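You operate a simulated robot arm through the tools that you are given. There is no shell and no other tool. Be economical: measure what you need, move in short steps, check, and stop when the job is done.

Carry out the task below with a simulated robot arm. There is one attempt and no reset: what you move stays moved.

TASK
Fetch the purple lavender bag and set it in the teal bowl. Then take the cream cloth pouch and leave it on the white saucer. Then take the blue felt block and put it on the red coaster.
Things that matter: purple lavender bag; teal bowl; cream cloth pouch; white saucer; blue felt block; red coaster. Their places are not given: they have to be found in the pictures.

It is judged by the outcome, as a careful person would: the job done as asked, and still so three seconds after it is handed in. It fails if anything else is knocked over, pushed out of place, dropped, spilled or broken.

THE ROBOT
A 6-joint arm with a two-finger parallel gripper, fixed in place. Base frame: the origin is at the foot of the arm, x ahead of it, y to its left, z up; the work surface is at about z = 76. Lengths are in cm, angles in rad, forces in N, time in s.
With the tool pointing down near the work surface it reaches from about 24 to 64 cm from the base axis. Its first joint turns from -1.152 to 1.152 rad. Payload 2.7 kg.
Tool frame: the origin (TCP) lies between the finger pads and is the grasp point; the fingertips stand 2.3 cm ahead of it; z points along the fingers, y is the line along which they close. The gripper opens to 9.4 cm. The fingers are 3.8 cm wide and 1 cm thick; the gripper's body (5.4 by 9.6 cm) begins 3.9 cm behind the TCP.
Orientation is that of the tool frame in the base frame, as a unit quaternion [w, x, y, z]. With the fingers straight down and closing along the base's y, the tool's x points along the base's -x, its y along +y and its z along -z.

THE INTERFACE
- The arm moves only by the tool drive_tool. Its argument "series" is a list of rows, each an object of numbers (a shift or turn left out is 0, a gripper value left out holds the last): "x", "y", "z": the shift along the base's x, y, z in cm; "ax", "ay", "az": the turn, a rotation vector about the base's x, y, z in rad. In form: [{"x": .., "y": .., "z": .., "ax": .., "ay": .., "az": ..}, ...]. A call has 1 to 20 rows; each row shifts and turns the commanded pose from where the row before left it. "gripper" is the gripper command, from -1 (shut) to 1 (fully open), values between in proportion, set as the call begins (left out, the last holds). A row lasts 0.2 s, in which the tool goes at most 5 cm and 0.15 rad; a call with a longer step from one row to the next is refused whole, and so is a gripper value outside its range. A pose out of reach is approached as far as the arm can. The call stops where the force on the tool passes 40 N (or 10 N more than at its start, if that is more) or the arm is blocked; 0.2 s more then pass. The fingers move at their own pace (about 4.5 cm/s each) and stop on an object; they squeeze with about 38 N. The grip force told is the motor's: it shows also when the fingers shut on nothing. Time passes only in rows, and 0.2 s behind the last, so rows that do not move let the fingers close. It gives the time, the measured TCP pose, the force on the tool (base axes), the opening and the grip force at its end, in the units of the frame above (readings bear some noise), and new pictures: "views" is both (left out), scene, wrist or none.
- Cameras (640 x 400 px; columns grow to the right, rows downward): "scene" is fixed at [7.3, -43.5, 139.74]; the picture's right is [0.79, -0.62, 0.00], its down [-0.39, -0.49, -0.78] and it looks along [0.48, 0.61, -0.63] (base axes); focal length 340 px, centre (320, 200). "wrist" rides on the gripper at [-3.9, 0, -4.4] in the tool frame; the picture's right is [0.00, -1.00, 0.00], its down [0.97, 0.00, -0.24] and it looks along [0.24, 0.00, 0.97] (tool axes); focal length 218 px, centre (320, 200).
- probe_pixels(camera, pixels): for up to 12 pixels [column, row] of the newest picture of that camera ("zoom" is the newest enlarged one), the place [x, y, z] in the base frame of the surface seen there, good to about 0.2 cm. No time passes.
- zoom(camera, box): a new picture of the part [left, top, right, bottom] of that camera's present view, enlarged. No time passes.
- job_done(): hands the job in; it is judged then, once.

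Work in short steps. Measure before you move; look again where a grasp or a placing could have gone wrong, and mend it. You have 80 turns and 120 pictures in all, the two below and enlarged ones among them. Open the gripper and draw the arm clear of the work before you hand the job in, unless the task says otherwise; then end with one line.

The tools are called after "Request:" as name(argument=value, ...) on one line, values as JSON. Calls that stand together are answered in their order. drive_tool: Moves the arm, as the interface text tells. Its arguments: {"type":"object","properties":{"series":{"type":"array","items":{"type":"object","properties":{"x":{"type":"number"},"y":{"type":"number"},"z":{"type":"number"},"ax":{"type":"number"},"ay":{"type":"number"},"az":{"type":"number"}}}},"gripper":{"type":"number"},"views":{"type":"string","enum":["both","scene","wrist","none"]}},"required":["series"]} The other tools are called the same way: probe_pixels (camera, pixels) gives the place of the surface under pixels of a picture; zoom (camera, box) takes an enlarged picture of a part of a camera's view; job_done () hands the job in.

At the start:

```text
t: 0.0
ee_pos: [33.81, 4.13, 113.58]
ee_rot: [0.001, 0.0, 1.0, 0.0]
ft_force: [0.3, -0.5, 0.4]
opening: 9.41
grip_force: 0.1
```

scene: 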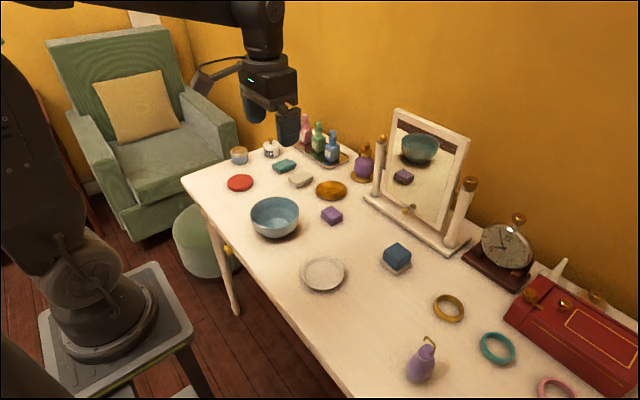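
wrist: 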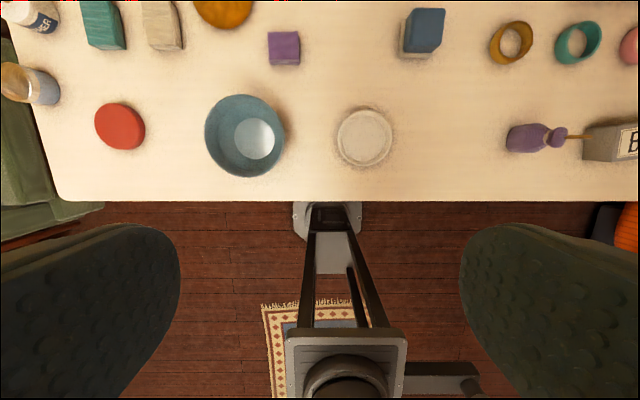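

The scene shows a purple block near (332,215), a cream item near (300,180), and a blue block near (397,258). I'll zoom in to identify them.

Request:
zoom(camera="scene", box=[220, 130, 380, 230])

Request:
zoom(camera="scene", box=[290, 190, 450, 290])

Request:
probe_pixels(camera="wrist", pixels=[[284, 45], [272, 34], [298, 34], [271, 64], [298, 64], [428, 25], [410, 50], [159, 20], [120, 127], [365, 137], [252, 137], [230, 100]])

Request:
probe_pixels(camera="scene", pixels=[[332, 212], [300, 177], [285, 165], [397, 250], [396, 268], [240, 182], [323, 274], [275, 225], [252, 215], [298, 215], [275, 202], [332, 188]])

```text
4.00 times, centred on (300, 180) of scene
```

zoom: 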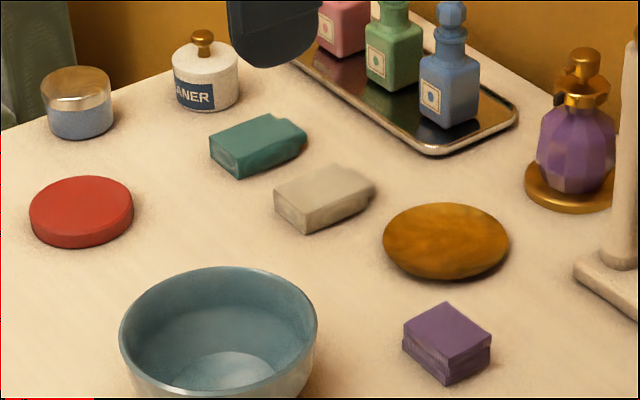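

```text
4.00 times, centred on (370, 240) of scene
```

zoom: 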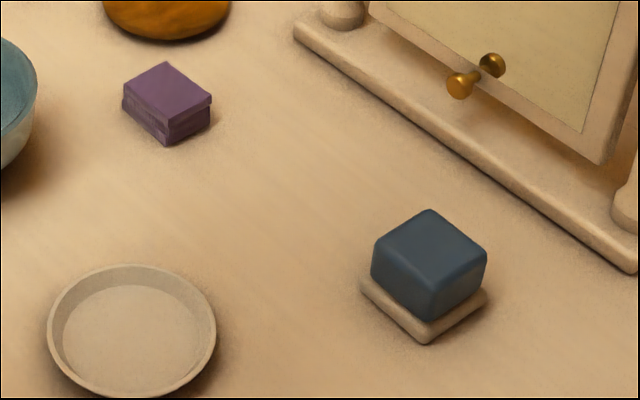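

```text
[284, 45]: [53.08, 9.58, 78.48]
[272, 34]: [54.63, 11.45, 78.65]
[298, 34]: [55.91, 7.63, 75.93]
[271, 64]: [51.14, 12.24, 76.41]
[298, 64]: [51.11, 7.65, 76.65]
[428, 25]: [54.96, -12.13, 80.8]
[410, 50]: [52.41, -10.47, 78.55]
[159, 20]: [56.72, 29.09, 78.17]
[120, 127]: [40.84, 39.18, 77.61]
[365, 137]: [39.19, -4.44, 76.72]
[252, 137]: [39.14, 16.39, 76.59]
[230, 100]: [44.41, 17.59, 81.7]
```

```text
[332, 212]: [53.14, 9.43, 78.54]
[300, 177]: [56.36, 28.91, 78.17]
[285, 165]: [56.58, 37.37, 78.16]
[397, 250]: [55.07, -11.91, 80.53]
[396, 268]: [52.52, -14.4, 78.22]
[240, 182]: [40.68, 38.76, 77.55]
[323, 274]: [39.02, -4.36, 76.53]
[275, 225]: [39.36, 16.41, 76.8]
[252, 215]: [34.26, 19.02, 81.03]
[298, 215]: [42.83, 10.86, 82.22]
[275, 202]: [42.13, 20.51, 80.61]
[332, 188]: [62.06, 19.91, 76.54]
```

Request:
zoom(camera="scene", box=[370, 320, 498, 400])

Request:
zoom(camera="wrist", box=[380, 0, 620, 150])

Request:
zoom(camera="wrist", box=[80, 0, 320, 150])

```text
5.00 times, centred on (434, 360) of scene
```

zoom: 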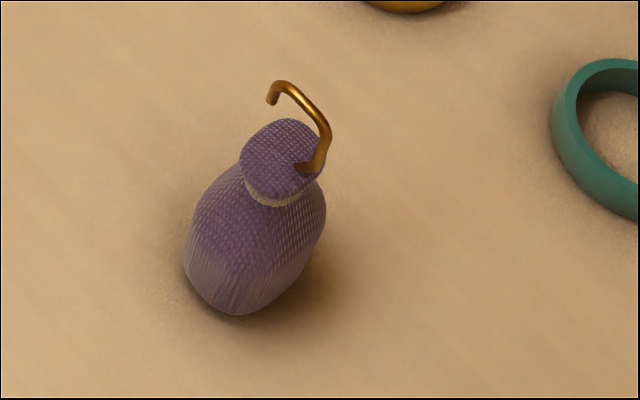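

```text
2.67 times, centred on (500, 75) of wrist
```

zoom: 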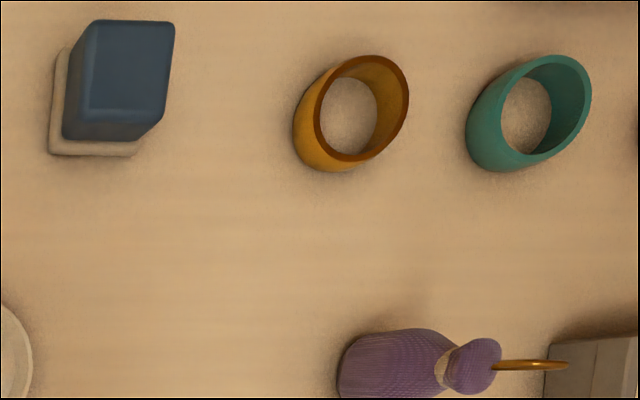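

```text
2.67 times, centred on (200, 75) of wrist
```

zoom: 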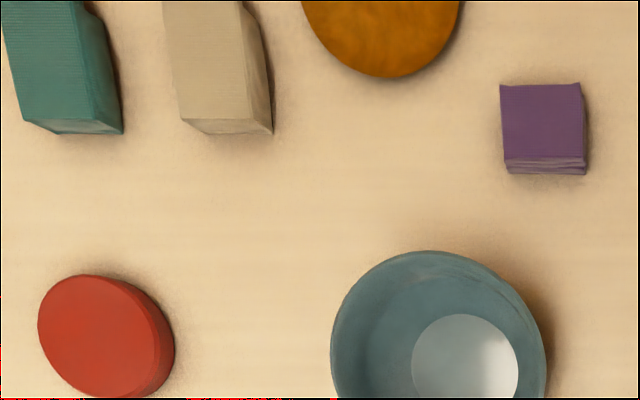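

The tied bag with a gold hook at scene (420,362) is the lavender bag, and the purple square is just folded cloth. I'll measure the bag and the surrounding objects.

Request:
probe_pixels(camera="scene", pixels=[[418, 370], [409, 369], [433, 369], [420, 381], [426, 349], [419, 352], [434, 352], [427, 337], [435, 344], [430, 353], [424, 339], [407, 377]])

Request:
probe_pixels(camera="wrist", pixels=[[520, 138], [508, 140], [530, 126], [530, 150], [545, 138], [556, 137], [570, 136], [585, 137], [620, 130], [600, 150], [590, 165], [635, 145]])

```text
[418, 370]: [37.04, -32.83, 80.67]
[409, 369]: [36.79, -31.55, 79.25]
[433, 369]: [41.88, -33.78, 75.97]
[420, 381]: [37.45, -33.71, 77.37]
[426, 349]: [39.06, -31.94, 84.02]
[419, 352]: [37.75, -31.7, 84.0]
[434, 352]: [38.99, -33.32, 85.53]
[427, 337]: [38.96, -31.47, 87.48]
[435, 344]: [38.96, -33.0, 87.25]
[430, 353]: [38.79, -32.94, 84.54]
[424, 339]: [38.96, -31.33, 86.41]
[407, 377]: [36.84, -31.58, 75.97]
```

```text
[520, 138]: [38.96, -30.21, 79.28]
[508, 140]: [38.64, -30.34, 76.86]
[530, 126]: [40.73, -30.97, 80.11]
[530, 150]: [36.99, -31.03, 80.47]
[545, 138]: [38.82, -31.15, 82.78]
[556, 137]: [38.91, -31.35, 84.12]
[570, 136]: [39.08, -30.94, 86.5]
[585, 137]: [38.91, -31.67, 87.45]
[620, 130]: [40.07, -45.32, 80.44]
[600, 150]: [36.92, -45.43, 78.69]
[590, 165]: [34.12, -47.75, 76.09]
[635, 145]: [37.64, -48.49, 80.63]
```

The bag stands at about (38.9, -32.4), with the cap at z≈82.5–85 and the hook top at 87.5. I'll move above it and turn to close along x, across the thin side of the hook.

Request:
drive_tool(series=[{"x": 0.64, "y": -4.56, "z": -1.5}, {"x": 0.64, "y": -4.56, "z": -1.5}, {"x": 0.64, "y": -4.56, "z": -1.5}, {"x": 0.64, "y": -4.56, "z": -1.5, "az": -0.14}, {"x": 0.64, "y": -4.56, "z": -1.5, "az": -0.14}, {"x": 0.64, "y": -4.56, "z": -1.5, "az": -0.14}, {"x": 0.64, "y": -4.56, "z": -1.5, "az": -0.14}, {"x": 0.64, "y": -4.56, "z": -1.5, "az": -0.14}, {"az": -0.145}, {"az": -0.145}, {"az": -0.145}, {"az": -0.145}, {"az": -0.145}, {"az": -0.145}, {}], gripper=1)

```text
t: 3.2
ee_pos: [39.02, -32.44, 101.64]
ee_rot: [0.0, 0.708, 0.707, 0.0]
ft_force: [0.0, 0.1, 0.0]
opening: 9.39
grip_force: 0.0
```

scene: 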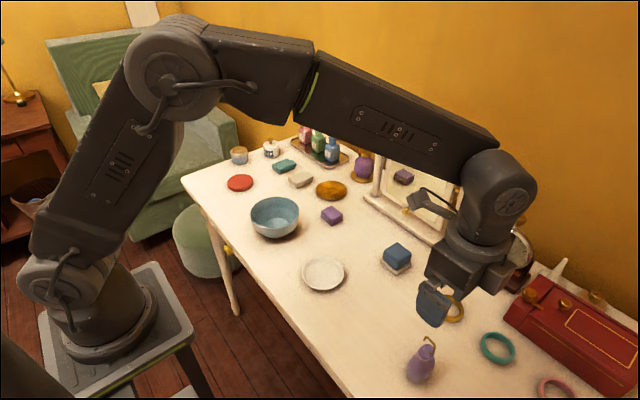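
wrist: 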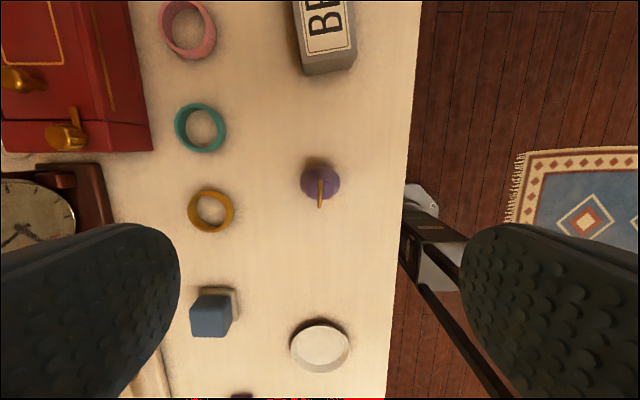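

Request:
zoom(camera="wrist", box=[280, 145, 360, 225])

Request:
probe_pixels(camera="wrist", pixels=[[302, 182], [338, 182], [320, 163], [320, 200], [312, 178], [328, 178], [319, 207], [320, 181], [310, 190], [330, 190]])

```text
5.00 times, centred on (320, 185) of wrist
```

zoom: 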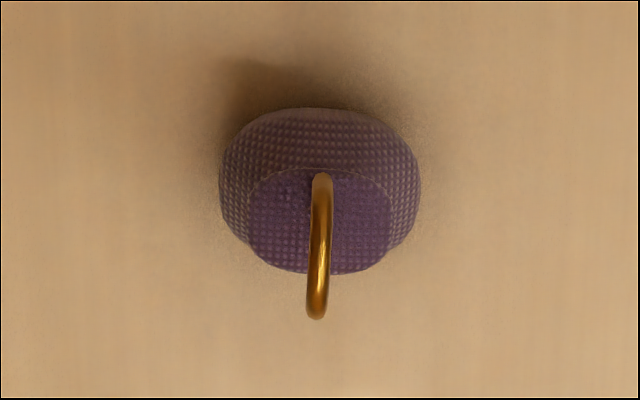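

```text
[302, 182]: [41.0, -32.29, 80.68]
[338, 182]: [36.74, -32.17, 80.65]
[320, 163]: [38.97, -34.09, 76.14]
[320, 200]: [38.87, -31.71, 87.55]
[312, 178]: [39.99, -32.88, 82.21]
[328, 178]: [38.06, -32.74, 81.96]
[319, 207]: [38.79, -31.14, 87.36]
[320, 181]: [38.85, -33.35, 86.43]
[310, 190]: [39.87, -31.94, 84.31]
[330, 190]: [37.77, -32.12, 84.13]
```

The bag is centred at x≈38.9, y≈-32.2. I'll descend to z≈84.1, which keeps the palm above the hook.

Request:
drive_tool(series=[{"x": -0.12, "y": 0.2, "z": -4.5}, {"z": -4.5}, {"z": -4}, {"z": -2.5}, {"z": -1.5}, {"z": -0.5}, {}])

```text
t: 4.8
ee_pos: [38.73, -32.26, 84.21]
ee_rot: [0.0, 0.706, 0.708, 0.001]
ft_force: [-0.8, 0.6, -0.5]
opening: 9.42
grip_force: 0.1
```

scene: 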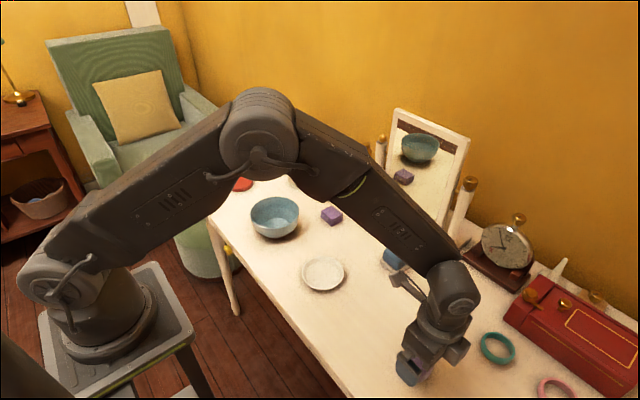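
wrist: 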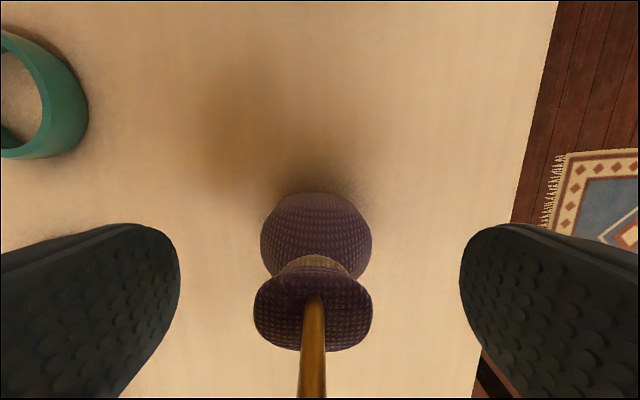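

The cap is between the fingers, slightly left of centre. I'll close on it.

Request:
drive_tool(series=[{"x": 0.15}, {}, {}, {}, {}, {}, {}], gripper=-1)

Request:
drive_tool(series=[{"z": 1}, {"z": 3}, {"z": 4}, {}])

```text
t: 6.4
ee_pos: [39.01, -32.43, 84.27]
ee_rot: [0.001, 0.707, 0.708, 0.0]
ft_force: [1.3, -1.1, 2.5]
opening: 4.31
grip_force: 37.6
```

scene: 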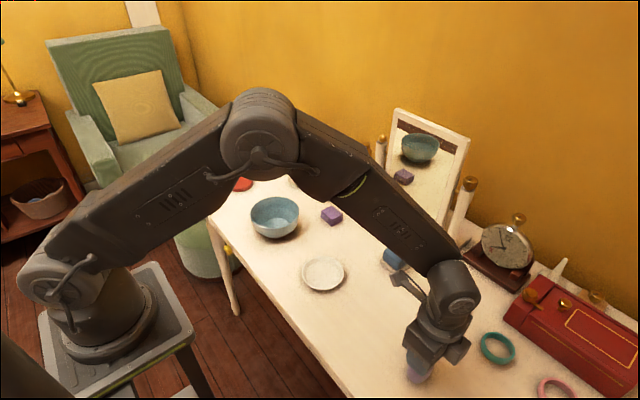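
wrist: 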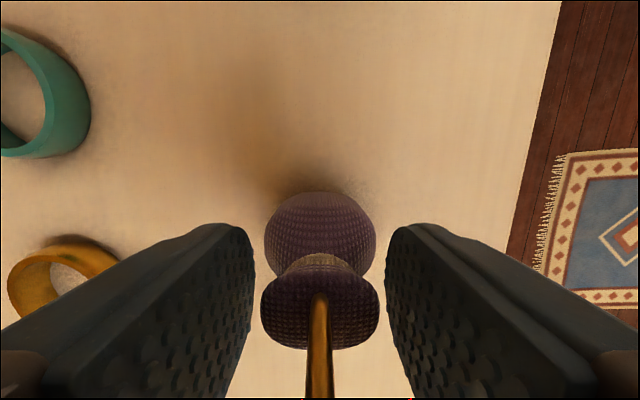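

```text
t: 7.4
ee_pos: [39.08, -32.26, 92.31]
ee_rot: [0.0, 0.707, 0.707, 0.0]
ft_force: [0.1, 0.7, -1.5]
opening: 4.33
grip_force: 37.7
```

scene: 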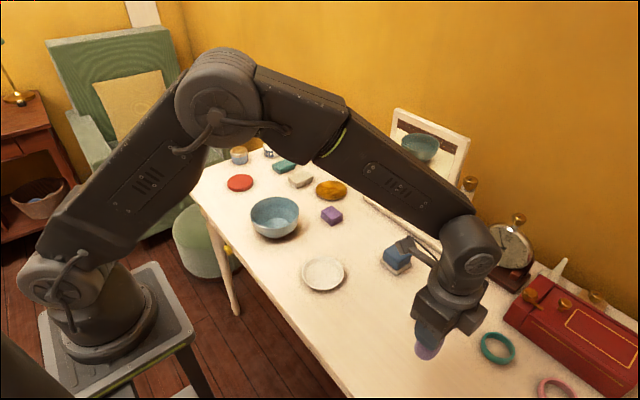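
wrist: 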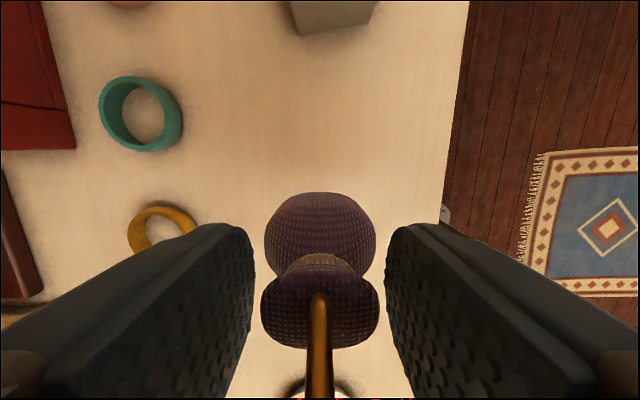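

The bag is held. I'll raise it, carry it over the bowl and turn the tool back on the way.

Request:
drive_tool(series=[{"z": 4}, {"z": 4}, {"y": 4, "az": 0.131}, {"y": 4, "az": 0.131}, {"y": 4, "az": 0.131}, {"y": 4, "az": 0.131}, {"y": 4, "az": 0.131}, {"y": 4, "az": 0.131}, {"y": 4, "az": 0.131}, {"y": 4, "az": 0.131}, {"y": 4, "az": 0.131}, {"y": 4, "az": 0.131}, {"y": 4, "az": 0.131}, {"y": 4, "az": 0.13}, {}, {}])

```text
t: 10.8
ee_pos: [38.99, 16.0, 100.11]
ee_rot: [0.0, -0.002, 1.0, 0.0]
ft_force: [0.4, 0.5, -0.4]
opening: 4.27
grip_force: 38.0
```

scene: 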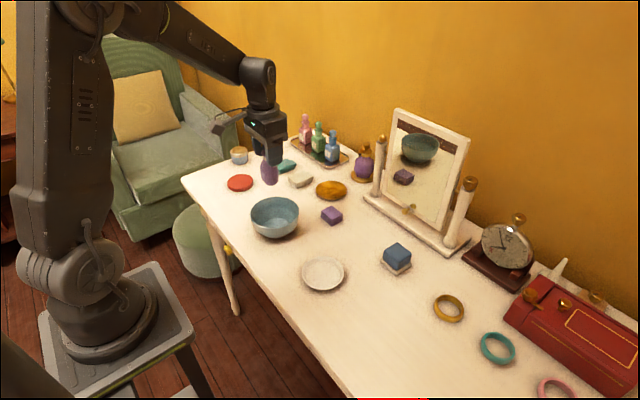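
wrist: 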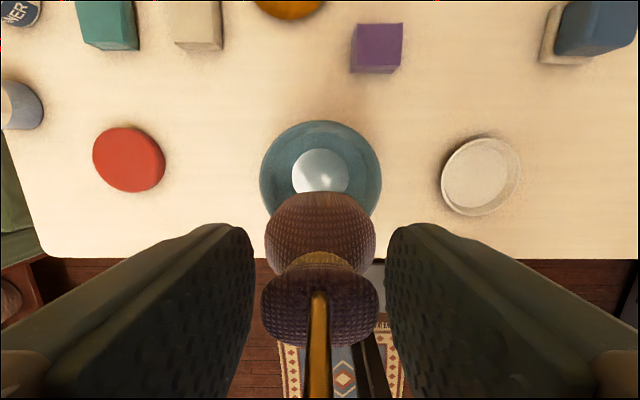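

Request:
probe_pixels(camera="wrist", pixels=[[262, 178], [380, 180], [320, 122], [320, 172], [300, 172], [343, 172], [320, 152]])

Request:
probe_pixels(camera="scene", pixels=[[275, 198], [251, 214], [298, 209], [270, 232], [275, 224]])

```text
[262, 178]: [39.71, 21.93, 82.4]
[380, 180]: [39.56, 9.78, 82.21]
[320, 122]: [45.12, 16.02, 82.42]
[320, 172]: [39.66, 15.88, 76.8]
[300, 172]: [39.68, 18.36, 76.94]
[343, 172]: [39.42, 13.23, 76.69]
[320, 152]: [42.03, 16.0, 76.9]
```

```text
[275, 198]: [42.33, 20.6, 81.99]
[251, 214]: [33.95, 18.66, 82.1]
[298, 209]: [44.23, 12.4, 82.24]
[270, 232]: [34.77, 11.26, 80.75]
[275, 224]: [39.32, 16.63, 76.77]
```

The bowl centre is (39.1, 15.9) and its floor is at z 76.8. I'll lower the bag until its base meets the floor, at TCP ≈85.1.

Request:
drive_tool(series=[{"x": 0.1, "z": -4}, {"z": -4}, {"z": -3}, {"z": -2}, {"z": -1}, {"z": -0.5}, {"z": -0.4}, {}])

```text
t: 12.6
ee_pos: [39.03, 15.83, 85.29]
ee_rot: [0.0, -0.001, 1.0, 0.001]
ft_force: [-0.6, 0.3, 0.1]
opening: 4.27
grip_force: 37.7
```

scene: 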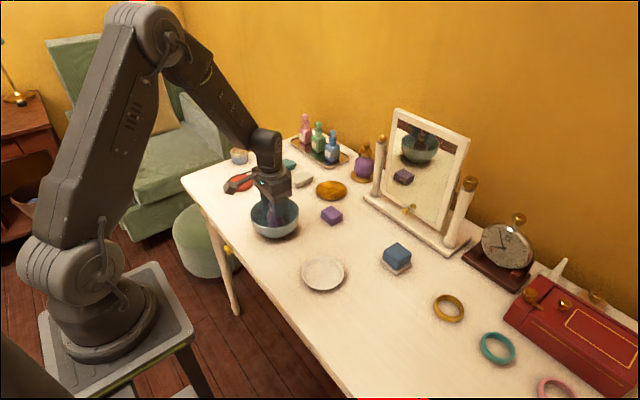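
wrist: 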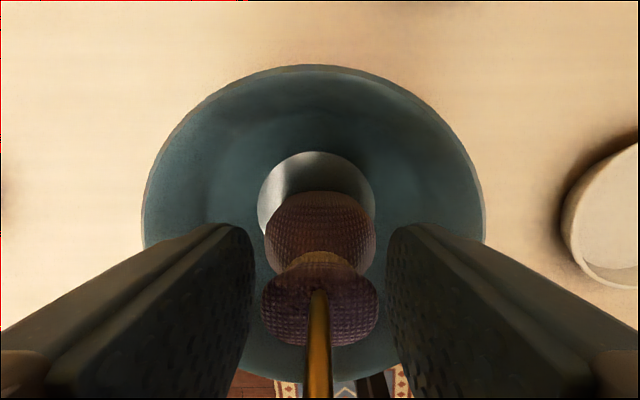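

Request:
drive_tool(series=[{"z": -0.15}, {"z": -0.15}, {}], views="none")

```text
t: 13.4
ee_pos: [39.12, 15.84, 84.96]
ee_rot: [0.001, -0.001, 1.0, -0.001]
ft_force: [-5.1, -4.6, 23.1]
opening: 4.27
grip_force: 38.0
```

It has touched the bowl floor. I'll release with a partial opening and rise.

Request:
drive_tool(series=[{"z": 0.1}, {}, {}, {}], gripper=0.5, views="wrist")

Request:
drive_tool(series=[{"z": 2}, {"z": 4}, {"z": 5}, {"z": 5}, {}])

```text
t: 14.4
ee_pos: [39.11, 15.75, 85.1]
ee_rot: [0.001, -0.001, 1.0, 0.0]
ft_force: [0.1, 0.7, -0.3]
opening: 7.04
grip_force: 0.1
```

wrist: 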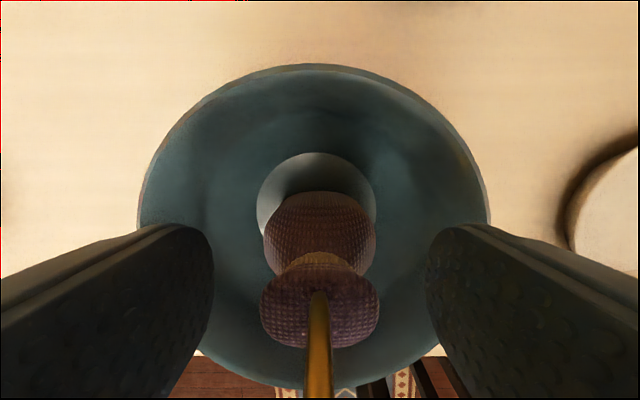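

```text
t: 15.6
ee_pos: [39.21, 15.69, 100.82]
ee_rot: [0.0, -0.001, 1.0, 0.0]
ft_force: [1.1, -0.1, 0.7]
opening: 7.08
grip_force: 0.1
```

scene: 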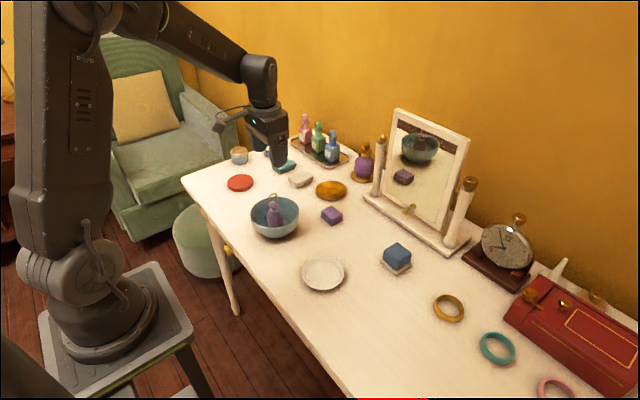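
wrist: 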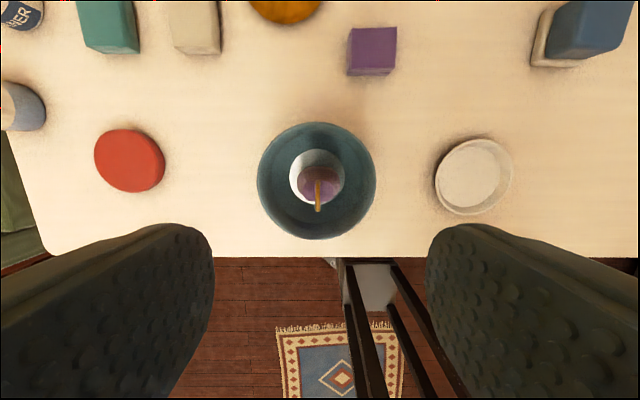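

The bag stands in the bowl. Next I'll move above the cream pouch at about (57, 29) for a view.

Request:
drive_tool(series=[{"x": 2.6, "y": 2.6}, {"x": 2.6, "y": 2.6}, {"x": 2.6, "y": 2.6}, {"x": 2.6, "y": 2.6}, {"x": 2.6, "y": 2.6}, {}], gripper=1)

```text
t: 17.0
ee_pos: [52.23, 28.75, 100.87]
ee_rot: [-0.001, -0.001, 1.0, 0.0]
ft_force: [0.7, -0.2, 0.1]
opening: 9.39
grip_force: 0.1
```

scene: 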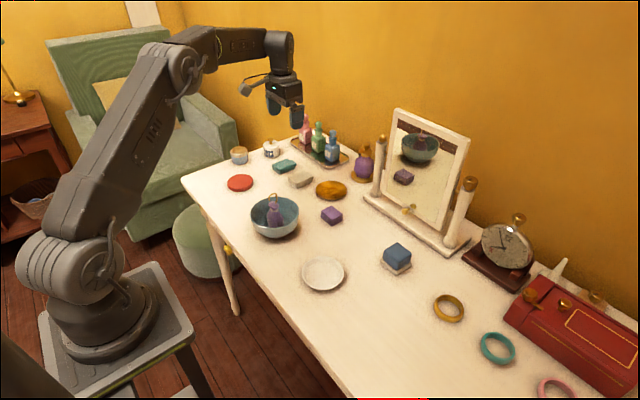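
wrist: 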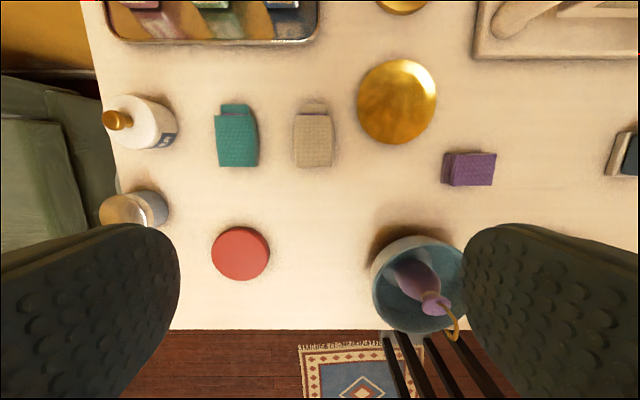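

Request:
zoom(camera="wrist", box=[190, 50, 450, 210])

Request:
probe_pixels(camera="wrist", pixels=[[313, 135], [294, 120], [333, 120], [294, 165], [331, 165], [300, 110], [326, 110], [313, 98], [255, 140], [358, 105], [313, 155], [395, 95]])

```text
2.46 times, centred on (320, 130) of wrist
```

zoom: 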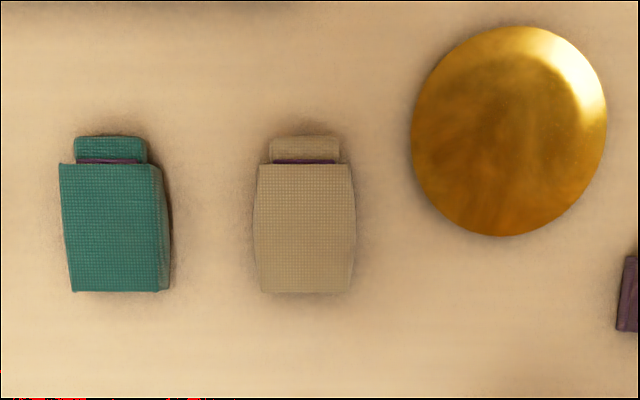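

```text
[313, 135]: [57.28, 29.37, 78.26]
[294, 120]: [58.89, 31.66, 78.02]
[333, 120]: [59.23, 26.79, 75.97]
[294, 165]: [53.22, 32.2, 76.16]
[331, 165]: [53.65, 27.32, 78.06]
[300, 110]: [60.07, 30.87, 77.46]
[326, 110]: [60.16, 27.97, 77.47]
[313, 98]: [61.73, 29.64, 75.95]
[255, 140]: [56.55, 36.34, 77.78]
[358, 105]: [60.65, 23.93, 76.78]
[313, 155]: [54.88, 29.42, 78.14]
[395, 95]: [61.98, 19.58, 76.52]
```

The cream pouch body spans x 53.5–59.2, y 27–31.9, with its top at z 78.2. I'll grasp at (55.9, 29.4) with a 7.5 cm opening so the fingers miss the teal pouch.

Request:
drive_tool(series=[{"x": 1.2, "y": 0.25, "z": -4}, {"x": 1.2, "y": 0.25, "z": -4}, {"x": 1.2, "y": 0.15, "z": -4}, {"z": -4}, {"z": -2.5}, {}], gripper=0.6)

```text
t: 18.4
ee_pos: [55.63, 29.41, 82.56]
ee_rot: [0.0, -0.001, 1.0, 0.0]
ft_force: [-0.1, -0.3, 0.6]
opening: 7.52
grip_force: 0.0
```

scene: 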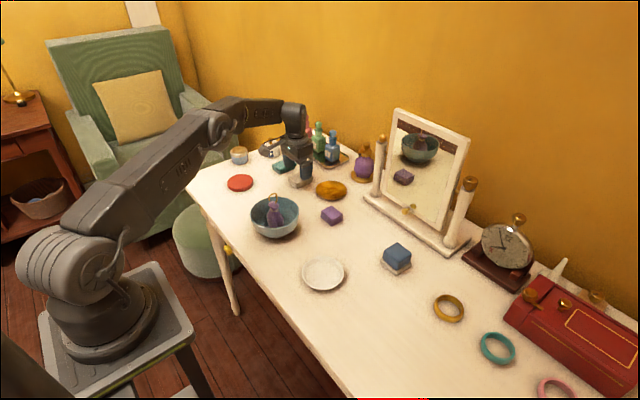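
wrist: 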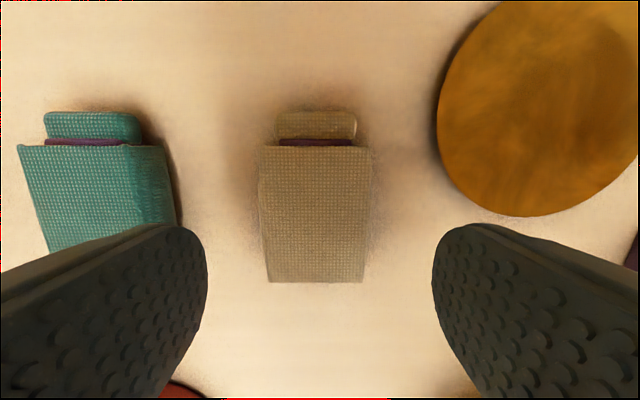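

Request:
drive_tool(series=[{"x": 0.5, "z": -2}, {"z": -1.2}, {"z": -0.7}, {}], views="wrist")

```text
t: 19.4
ee_pos: [56.13, 29.29, 78.65]
ee_rot: [0.0, -0.001, 1.0, 0.0]
ft_force: [-0.5, 0.4, -0.9]
opening: 7.51
grip_force: 0.1
```

wrist: 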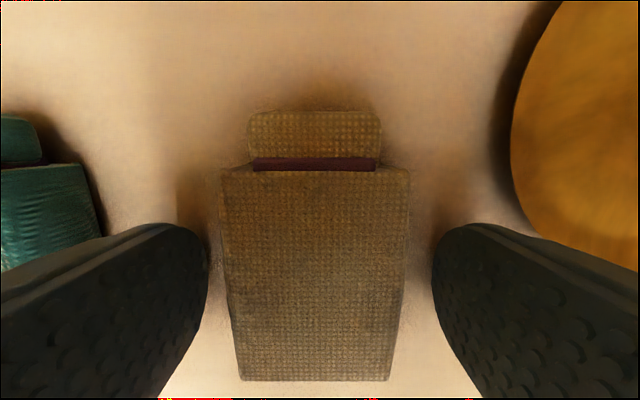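

Request:
drive_tool(series=[{"y": 0.1}, {}, {}, {}, {}, {}], gripper=-1, views="none")

Request:
drive_tool(series=[{"z": 1}, {"z": 3}, {"z": 4}, {"z": 4}, {"z": 3}, {}])

```text
t: 20.8
ee_pos: [56.2, 29.41, 78.7]
ee_rot: [0.0, -0.001, 1.0, 0.0]
ft_force: [0.6, 0.4, 1.6]
opening: 5.08
grip_force: 38.1
```

```text
t: 22.2
ee_pos: [56.1, 29.41, 93.67]
ee_rot: [0.0, -0.001, 1.0, 0.0]
ft_force: [0.6, -0.3, -0.9]
opening: 5.08
grip_force: 38.1
```

scene: 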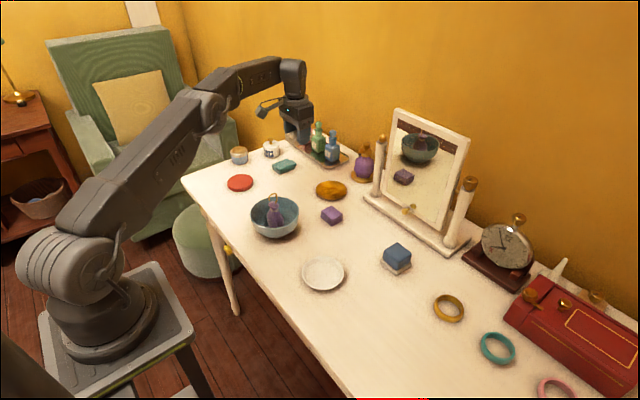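
wrist: 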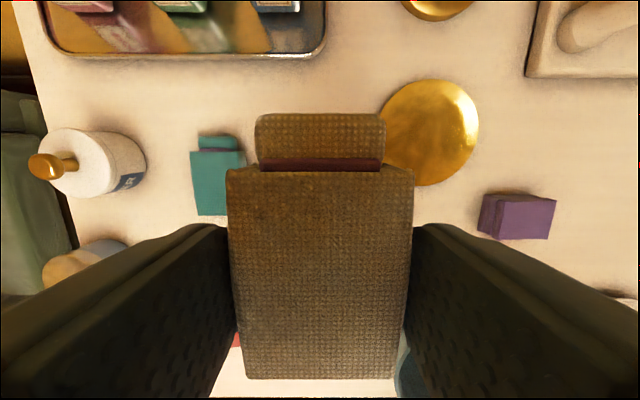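

The pouch is held. I'll measure the saucer before carrying the pouch there.

Request:
probe_pixels(camera="scene", pixels=[[303, 273], [344, 271], [322, 257], [324, 290], [323, 274], [310, 274], [336, 273], [323, 263], [323, 284], [330, 280]])

Request:
zoom(camera="scene", box=[283, 245, 363, 305])

```text
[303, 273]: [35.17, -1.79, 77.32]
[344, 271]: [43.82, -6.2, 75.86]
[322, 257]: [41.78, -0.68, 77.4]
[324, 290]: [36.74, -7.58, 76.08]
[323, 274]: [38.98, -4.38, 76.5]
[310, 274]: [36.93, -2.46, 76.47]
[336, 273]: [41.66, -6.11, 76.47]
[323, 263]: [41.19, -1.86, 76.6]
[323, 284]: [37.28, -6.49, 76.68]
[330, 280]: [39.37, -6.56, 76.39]
```

```text
6.67 times, centred on (323, 275) of scene
```

zoom: 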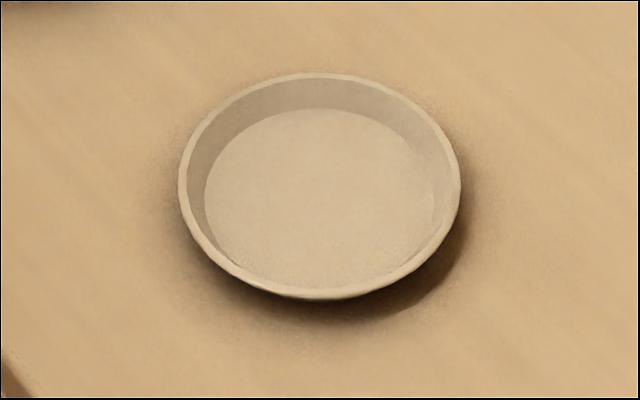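

The saucer rim is at z≈77.5 with a 4.7 cm radius about (39.1, -4.4), and its floor is at 76.5. I'll carry the pouch over it.

Request:
drive_tool(series=[{"z": 2}, {"x": -2, "y": -3.75}, {"x": -2, "y": -3.75}, {"x": -2, "y": -3.75}, {"x": -2, "y": -3.75}, {"x": -2, "y": -3.75}, {"x": -2, "y": -3.75}, {"x": -2, "y": -3.75}, {"x": -2, "y": -3.75}, {"x": -2, "y": -3.8}, {"z": -4}, {"z": -4}, {}])

```text
t: 25.0
ee_pos: [38.32, -4.05, 87.65]
ee_rot: [0.0, -0.001, 1.0, 0.0]
ft_force: [0.4, -0.4, -0.4]
opening: 5.11
grip_force: 37.6
```

scene: 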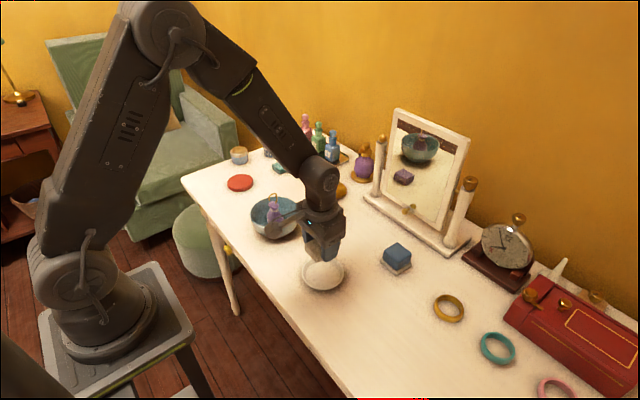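
wrist: 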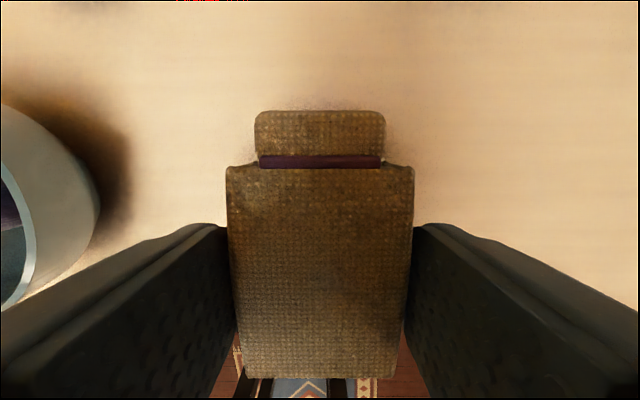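

Request:
drive_tool(series=[{"x": -0.2, "y": -0.35, "z": -3}, {"z": -2.5}, {"z": -1.2}, {"z": -0.6}, {"z": -0.3}, {}])

Request:
zoom(camera="scene", box=[273, 225, 373, 305])

```text
t: 26.4
ee_pos: [37.96, -4.66, 80.23]
ee_rot: [0.001, -0.001, 1.0, 0.0]
ft_force: [-4.0, -0.9, 23.7]
opening: 5.08
grip_force: 38.0
```

scene: 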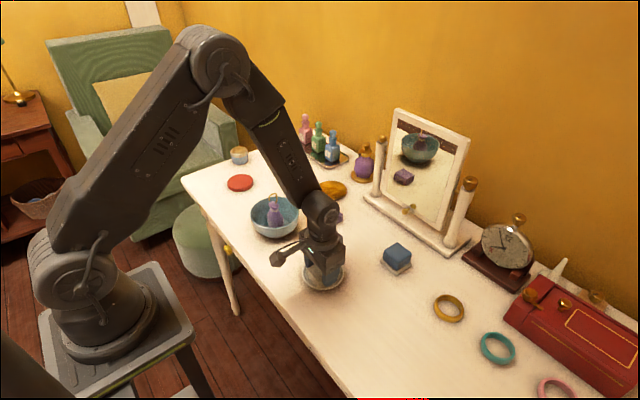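
wrist: 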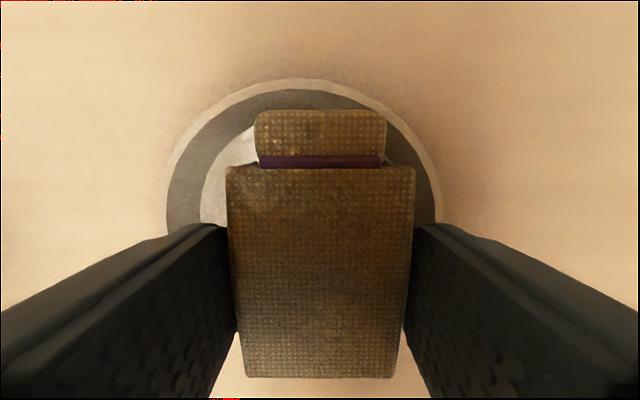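

```text
5.00 times, centred on (323, 265) of scene
```

zoom: 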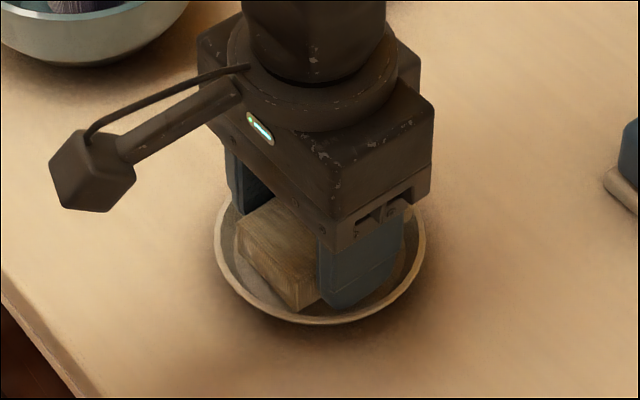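

Contact came early: in the wrist view the pouch sits right of and too near relative to the saucer centre (rim 165–440, pouch 227–413). I'll lift slightly and re-measure the saucer.

Request:
drive_tool(series=[{"z": 1}, {}], views="wrist")

Request:
probe_pixels(camera="wrist", pixels=[[176, 190], [191, 150], [236, 102], [295, 88], [360, 103], [408, 143], [430, 186], [320, 120], [320, 370], [233, 180], [408, 180]])

```text
t: 27.0
ee_pos: [38.1, -4.73, 81.17]
ee_rot: [0.0, -0.001, 1.0, -0.001]
ft_force: [-0.8, 0.7, -0.7]
opening: 5.07
grip_force: 37.7
```

wrist: 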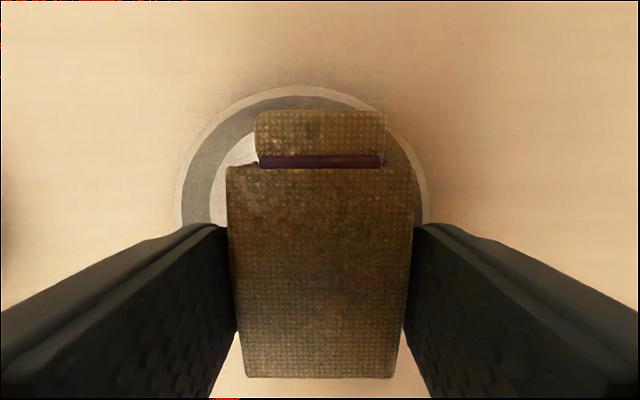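

```text
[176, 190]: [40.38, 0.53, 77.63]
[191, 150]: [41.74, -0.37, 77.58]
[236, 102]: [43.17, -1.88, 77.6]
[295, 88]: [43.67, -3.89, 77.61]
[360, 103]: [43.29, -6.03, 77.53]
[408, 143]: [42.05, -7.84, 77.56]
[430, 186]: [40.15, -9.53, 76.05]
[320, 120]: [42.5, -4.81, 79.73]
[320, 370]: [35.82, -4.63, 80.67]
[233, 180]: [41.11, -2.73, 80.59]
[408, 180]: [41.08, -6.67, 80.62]
```

The saucer centre is really (39.1, -4.1). I'll shift by +0.25 in x and +0.65 in y, then lower to just above the floor.

Request:
drive_tool(series=[{"x": 0.25, "y": 0.65}, {}, {"z": -0.6}, {"z": -0.4}, {"z": -0.3}, {}])

Request:
zoom(camera="scene", box=[273, 225, 373, 305])

```text
t: 28.2
ee_pos: [38.35, -3.97, 80.1]
ee_rot: [0.002, -0.002, 1.0, 0.0]
ft_force: [-2.8, 1.8, 8.3]
opening: 5.1
grip_force: 38.1
stopped in row 6: the force on the tool passed its limit (the readings are from after the stop); the commanded pose is now the measured one
```

scene: 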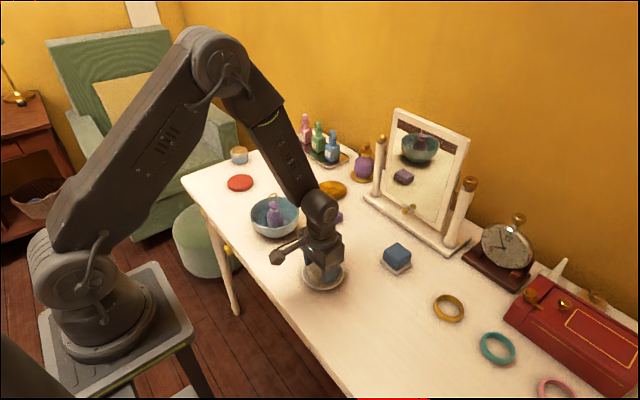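
wrist: 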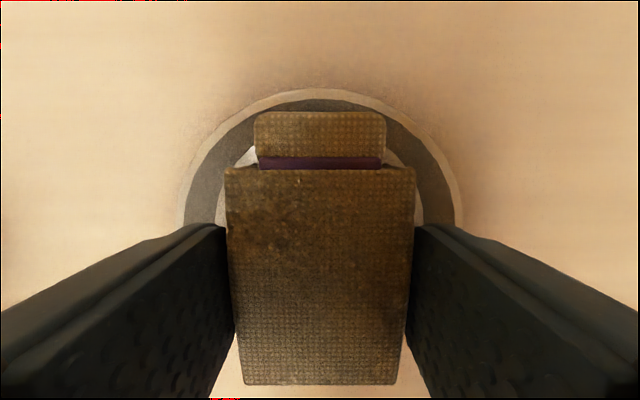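

```text
5.00 times, centred on (323, 265) of scene
```

zoom: 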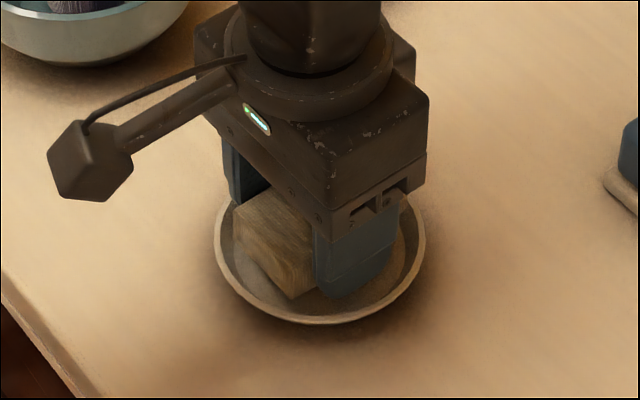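

Contact again at z 80.1. I'll check the tilt and position of the pouch relative to the rim.

Request:
probe_pixels(camera="wrist", pixels=[[232, 175], [407, 175], [245, 378], [392, 378], [320, 180], [320, 280], [320, 378], [320, 116], [262, 118], [378, 118], [447, 180], [190, 180]])

Request:
probe_pixels(camera="zoom", pixels=[[292, 245], [292, 292], [236, 262], [236, 215], [225, 270], [300, 318], [420, 260], [345, 295], [265, 275], [275, 300]])

```text
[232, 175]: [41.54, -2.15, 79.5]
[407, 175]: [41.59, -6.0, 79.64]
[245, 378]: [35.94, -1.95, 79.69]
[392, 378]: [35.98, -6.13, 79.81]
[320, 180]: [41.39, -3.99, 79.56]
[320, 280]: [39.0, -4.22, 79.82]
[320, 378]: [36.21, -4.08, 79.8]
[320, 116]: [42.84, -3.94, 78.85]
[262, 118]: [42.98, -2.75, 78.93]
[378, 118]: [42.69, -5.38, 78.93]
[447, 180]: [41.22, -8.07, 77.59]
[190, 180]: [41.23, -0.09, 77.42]
```

```text
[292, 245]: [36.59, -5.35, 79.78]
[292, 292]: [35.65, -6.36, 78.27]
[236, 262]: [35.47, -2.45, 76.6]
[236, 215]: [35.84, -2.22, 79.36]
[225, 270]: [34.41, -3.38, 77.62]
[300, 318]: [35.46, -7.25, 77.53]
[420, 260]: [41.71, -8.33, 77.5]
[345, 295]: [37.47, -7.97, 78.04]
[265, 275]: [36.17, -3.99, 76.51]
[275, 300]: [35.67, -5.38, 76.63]
```

The pouch is level and inside the rim, and it's the fingertips (z≈77.8) that meet the rim. The pouch is under 1 cm above the saucer floor, so I'll raise a hair and release.

Request:
drive_tool(series=[{"z": 0.1}, {}, {}, {}], gripper=0.3, views="wrist")

Request:
drive_tool(series=[{"z": 2}, {"z": 4}, {"z": 5}, {"z": 5}, {}])

Request:
zoom(camera="scene", box=[273, 225, 373, 305])

```text
t: 29.2
ee_pos: [38.43, -4.06, 80.18]
ee_rot: [0.002, 0.0, 1.0, 0.0]
ft_force: [0.2, -0.3, -0.7]
opening: 6.11
grip_force: 0.0
```

wrist: 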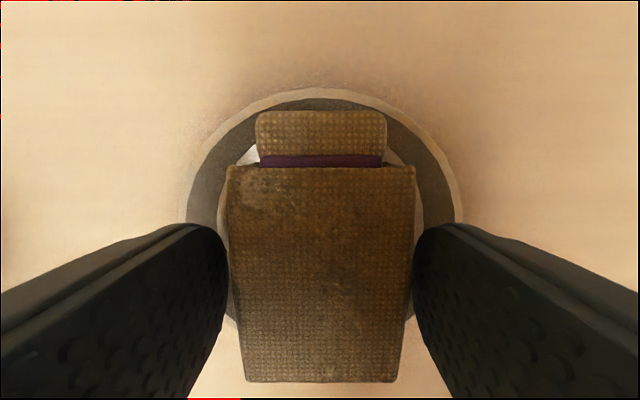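

```text
t: 30.4
ee_pos: [38.31, -4.01, 96.18]
ee_rot: [0.0, -0.001, 1.0, 0.0]
ft_force: [-0.4, -0.4, 0.6]
opening: 6.11
grip_force: 0.0
```

scene: 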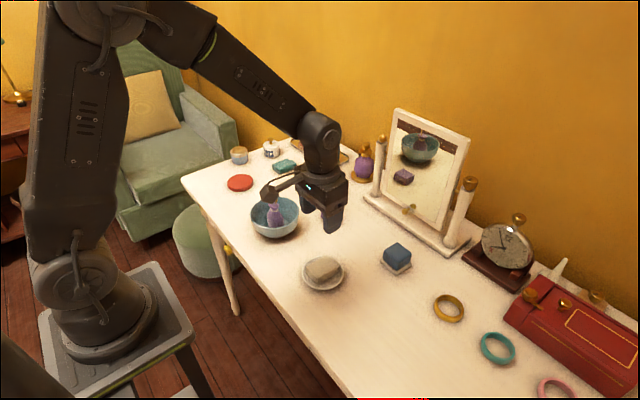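
wrist: 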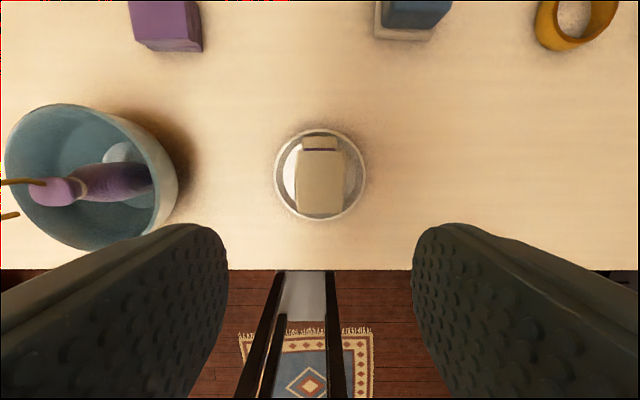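

```text
5.00 times, centred on (323, 265) of scene
```

zoom: 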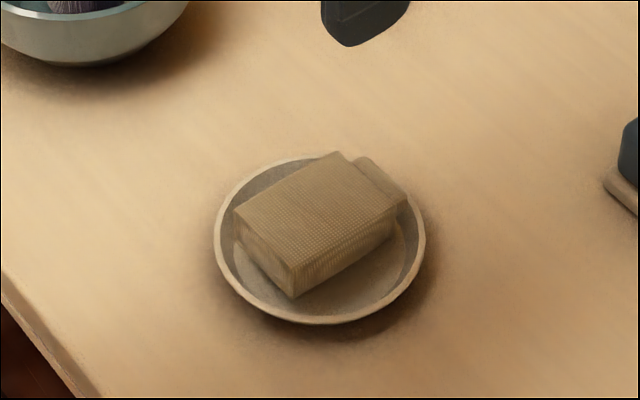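

Request:
probe_pixels(camera="wrist", pixels=[[320, 160], [320, 205], [302, 180], [338, 180], [320, 142], [410, 15], [378, 30], [445, 8], [410, 35]])

Request:
drive_tool(series=[{"x": 2.4, "y": -1.8, "z": 0.8}, {"x": 2.4, "y": -1.8, "z": 0.8}, {"x": 2.4, "y": -1.8, "z": 0.8}, {"x": 2.4, "y": -1.8, "z": 0.8}, {"x": 2.4, "y": -1.8, "z": 0.8}, {}], gripper=1)

```text
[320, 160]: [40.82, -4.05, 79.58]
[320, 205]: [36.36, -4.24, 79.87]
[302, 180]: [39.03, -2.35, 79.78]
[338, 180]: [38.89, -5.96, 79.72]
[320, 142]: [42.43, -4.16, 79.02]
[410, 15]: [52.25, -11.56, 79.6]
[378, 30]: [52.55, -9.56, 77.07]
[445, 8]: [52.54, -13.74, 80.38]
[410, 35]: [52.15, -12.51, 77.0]
```

```text
t: 31.8
ee_pos: [50.24, -13.19, 100.15]
ee_rot: [0.001, 0.0, 1.0, 0.0]
ft_force: [-0.4, 0.0, 0.6]
opening: 9.41
grip_force: 0.0
```

scene: 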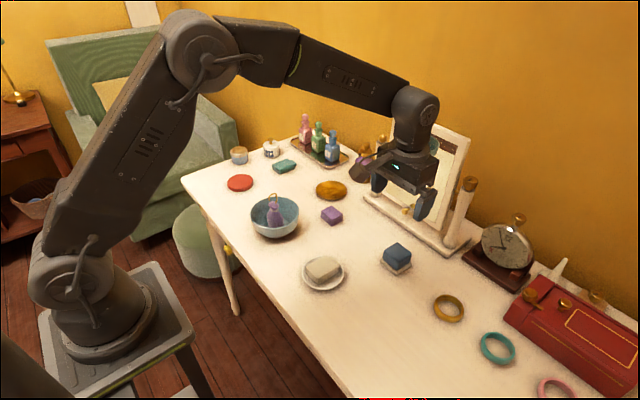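
wrist: 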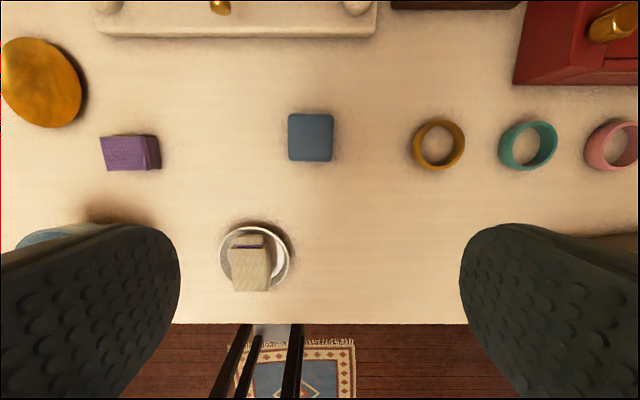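

The pouch rests level on the saucer. Now I'll measure the blue block at wrist (311,137).

Request:
zoom(camera="wrist", box=[260, 90, 360, 180])

Request:
probe_pixels(camera="wrist", pixels=[[311, 137], [290, 117], [332, 117], [291, 158], [331, 158], [311, 155], [311, 118]])

Request:
probe_pixels(camera="scene", pixels=[[397, 250], [388, 258], [405, 262], [398, 266], [384, 262], [397, 273], [410, 264], [240, 182], [229, 183], [251, 183], [240, 176], [240, 188]])

Request:
zoom(camera="scene", box=[367, 230, 427, 280])

```text
4.44 times, centred on (310, 135) of wrist
```

zoom: 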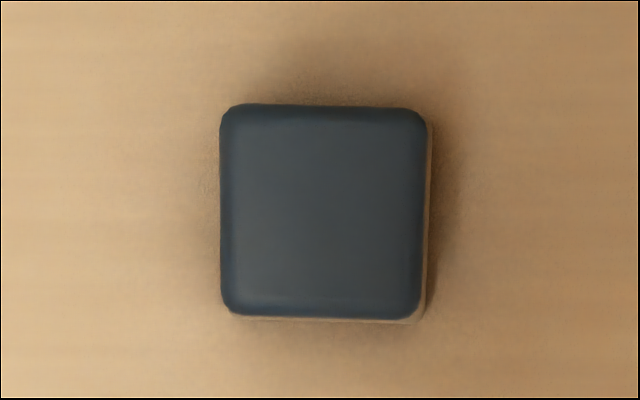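

```text
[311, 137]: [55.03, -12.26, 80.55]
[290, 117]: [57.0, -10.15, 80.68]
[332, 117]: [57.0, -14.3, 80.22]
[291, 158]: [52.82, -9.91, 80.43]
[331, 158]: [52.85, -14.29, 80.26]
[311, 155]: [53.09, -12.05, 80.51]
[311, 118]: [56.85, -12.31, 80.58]
```

```text
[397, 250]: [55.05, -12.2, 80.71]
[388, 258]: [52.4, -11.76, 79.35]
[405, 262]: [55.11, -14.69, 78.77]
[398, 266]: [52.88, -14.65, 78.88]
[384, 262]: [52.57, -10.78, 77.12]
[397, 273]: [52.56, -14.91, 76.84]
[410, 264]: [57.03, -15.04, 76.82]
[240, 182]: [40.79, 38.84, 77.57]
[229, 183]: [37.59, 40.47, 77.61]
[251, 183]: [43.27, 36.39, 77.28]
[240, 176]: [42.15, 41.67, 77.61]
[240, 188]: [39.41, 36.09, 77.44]
```

```text
8.00 times, centred on (397, 255) of scene
```

zoom: 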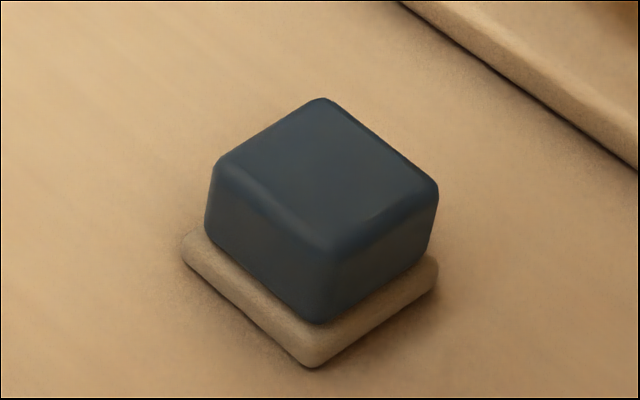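

Request:
probe_pixels(camera="scene", pixels=[[420, 235], [450, 250], [440, 220], [460, 205], [432, 205]])

Request:
probe_pixels(camera="wrist", pixels=[[311, 36], [311, 20], [311, 5], [250, 36], [365, 36], [220, 5]])

```text
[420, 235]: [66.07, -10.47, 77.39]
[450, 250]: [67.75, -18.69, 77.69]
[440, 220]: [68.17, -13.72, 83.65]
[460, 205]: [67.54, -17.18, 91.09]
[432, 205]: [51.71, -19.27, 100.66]
```

```text
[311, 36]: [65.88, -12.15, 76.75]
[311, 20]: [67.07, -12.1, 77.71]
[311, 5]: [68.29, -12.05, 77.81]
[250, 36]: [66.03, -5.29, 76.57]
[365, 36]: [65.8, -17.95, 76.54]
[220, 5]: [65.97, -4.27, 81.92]
```

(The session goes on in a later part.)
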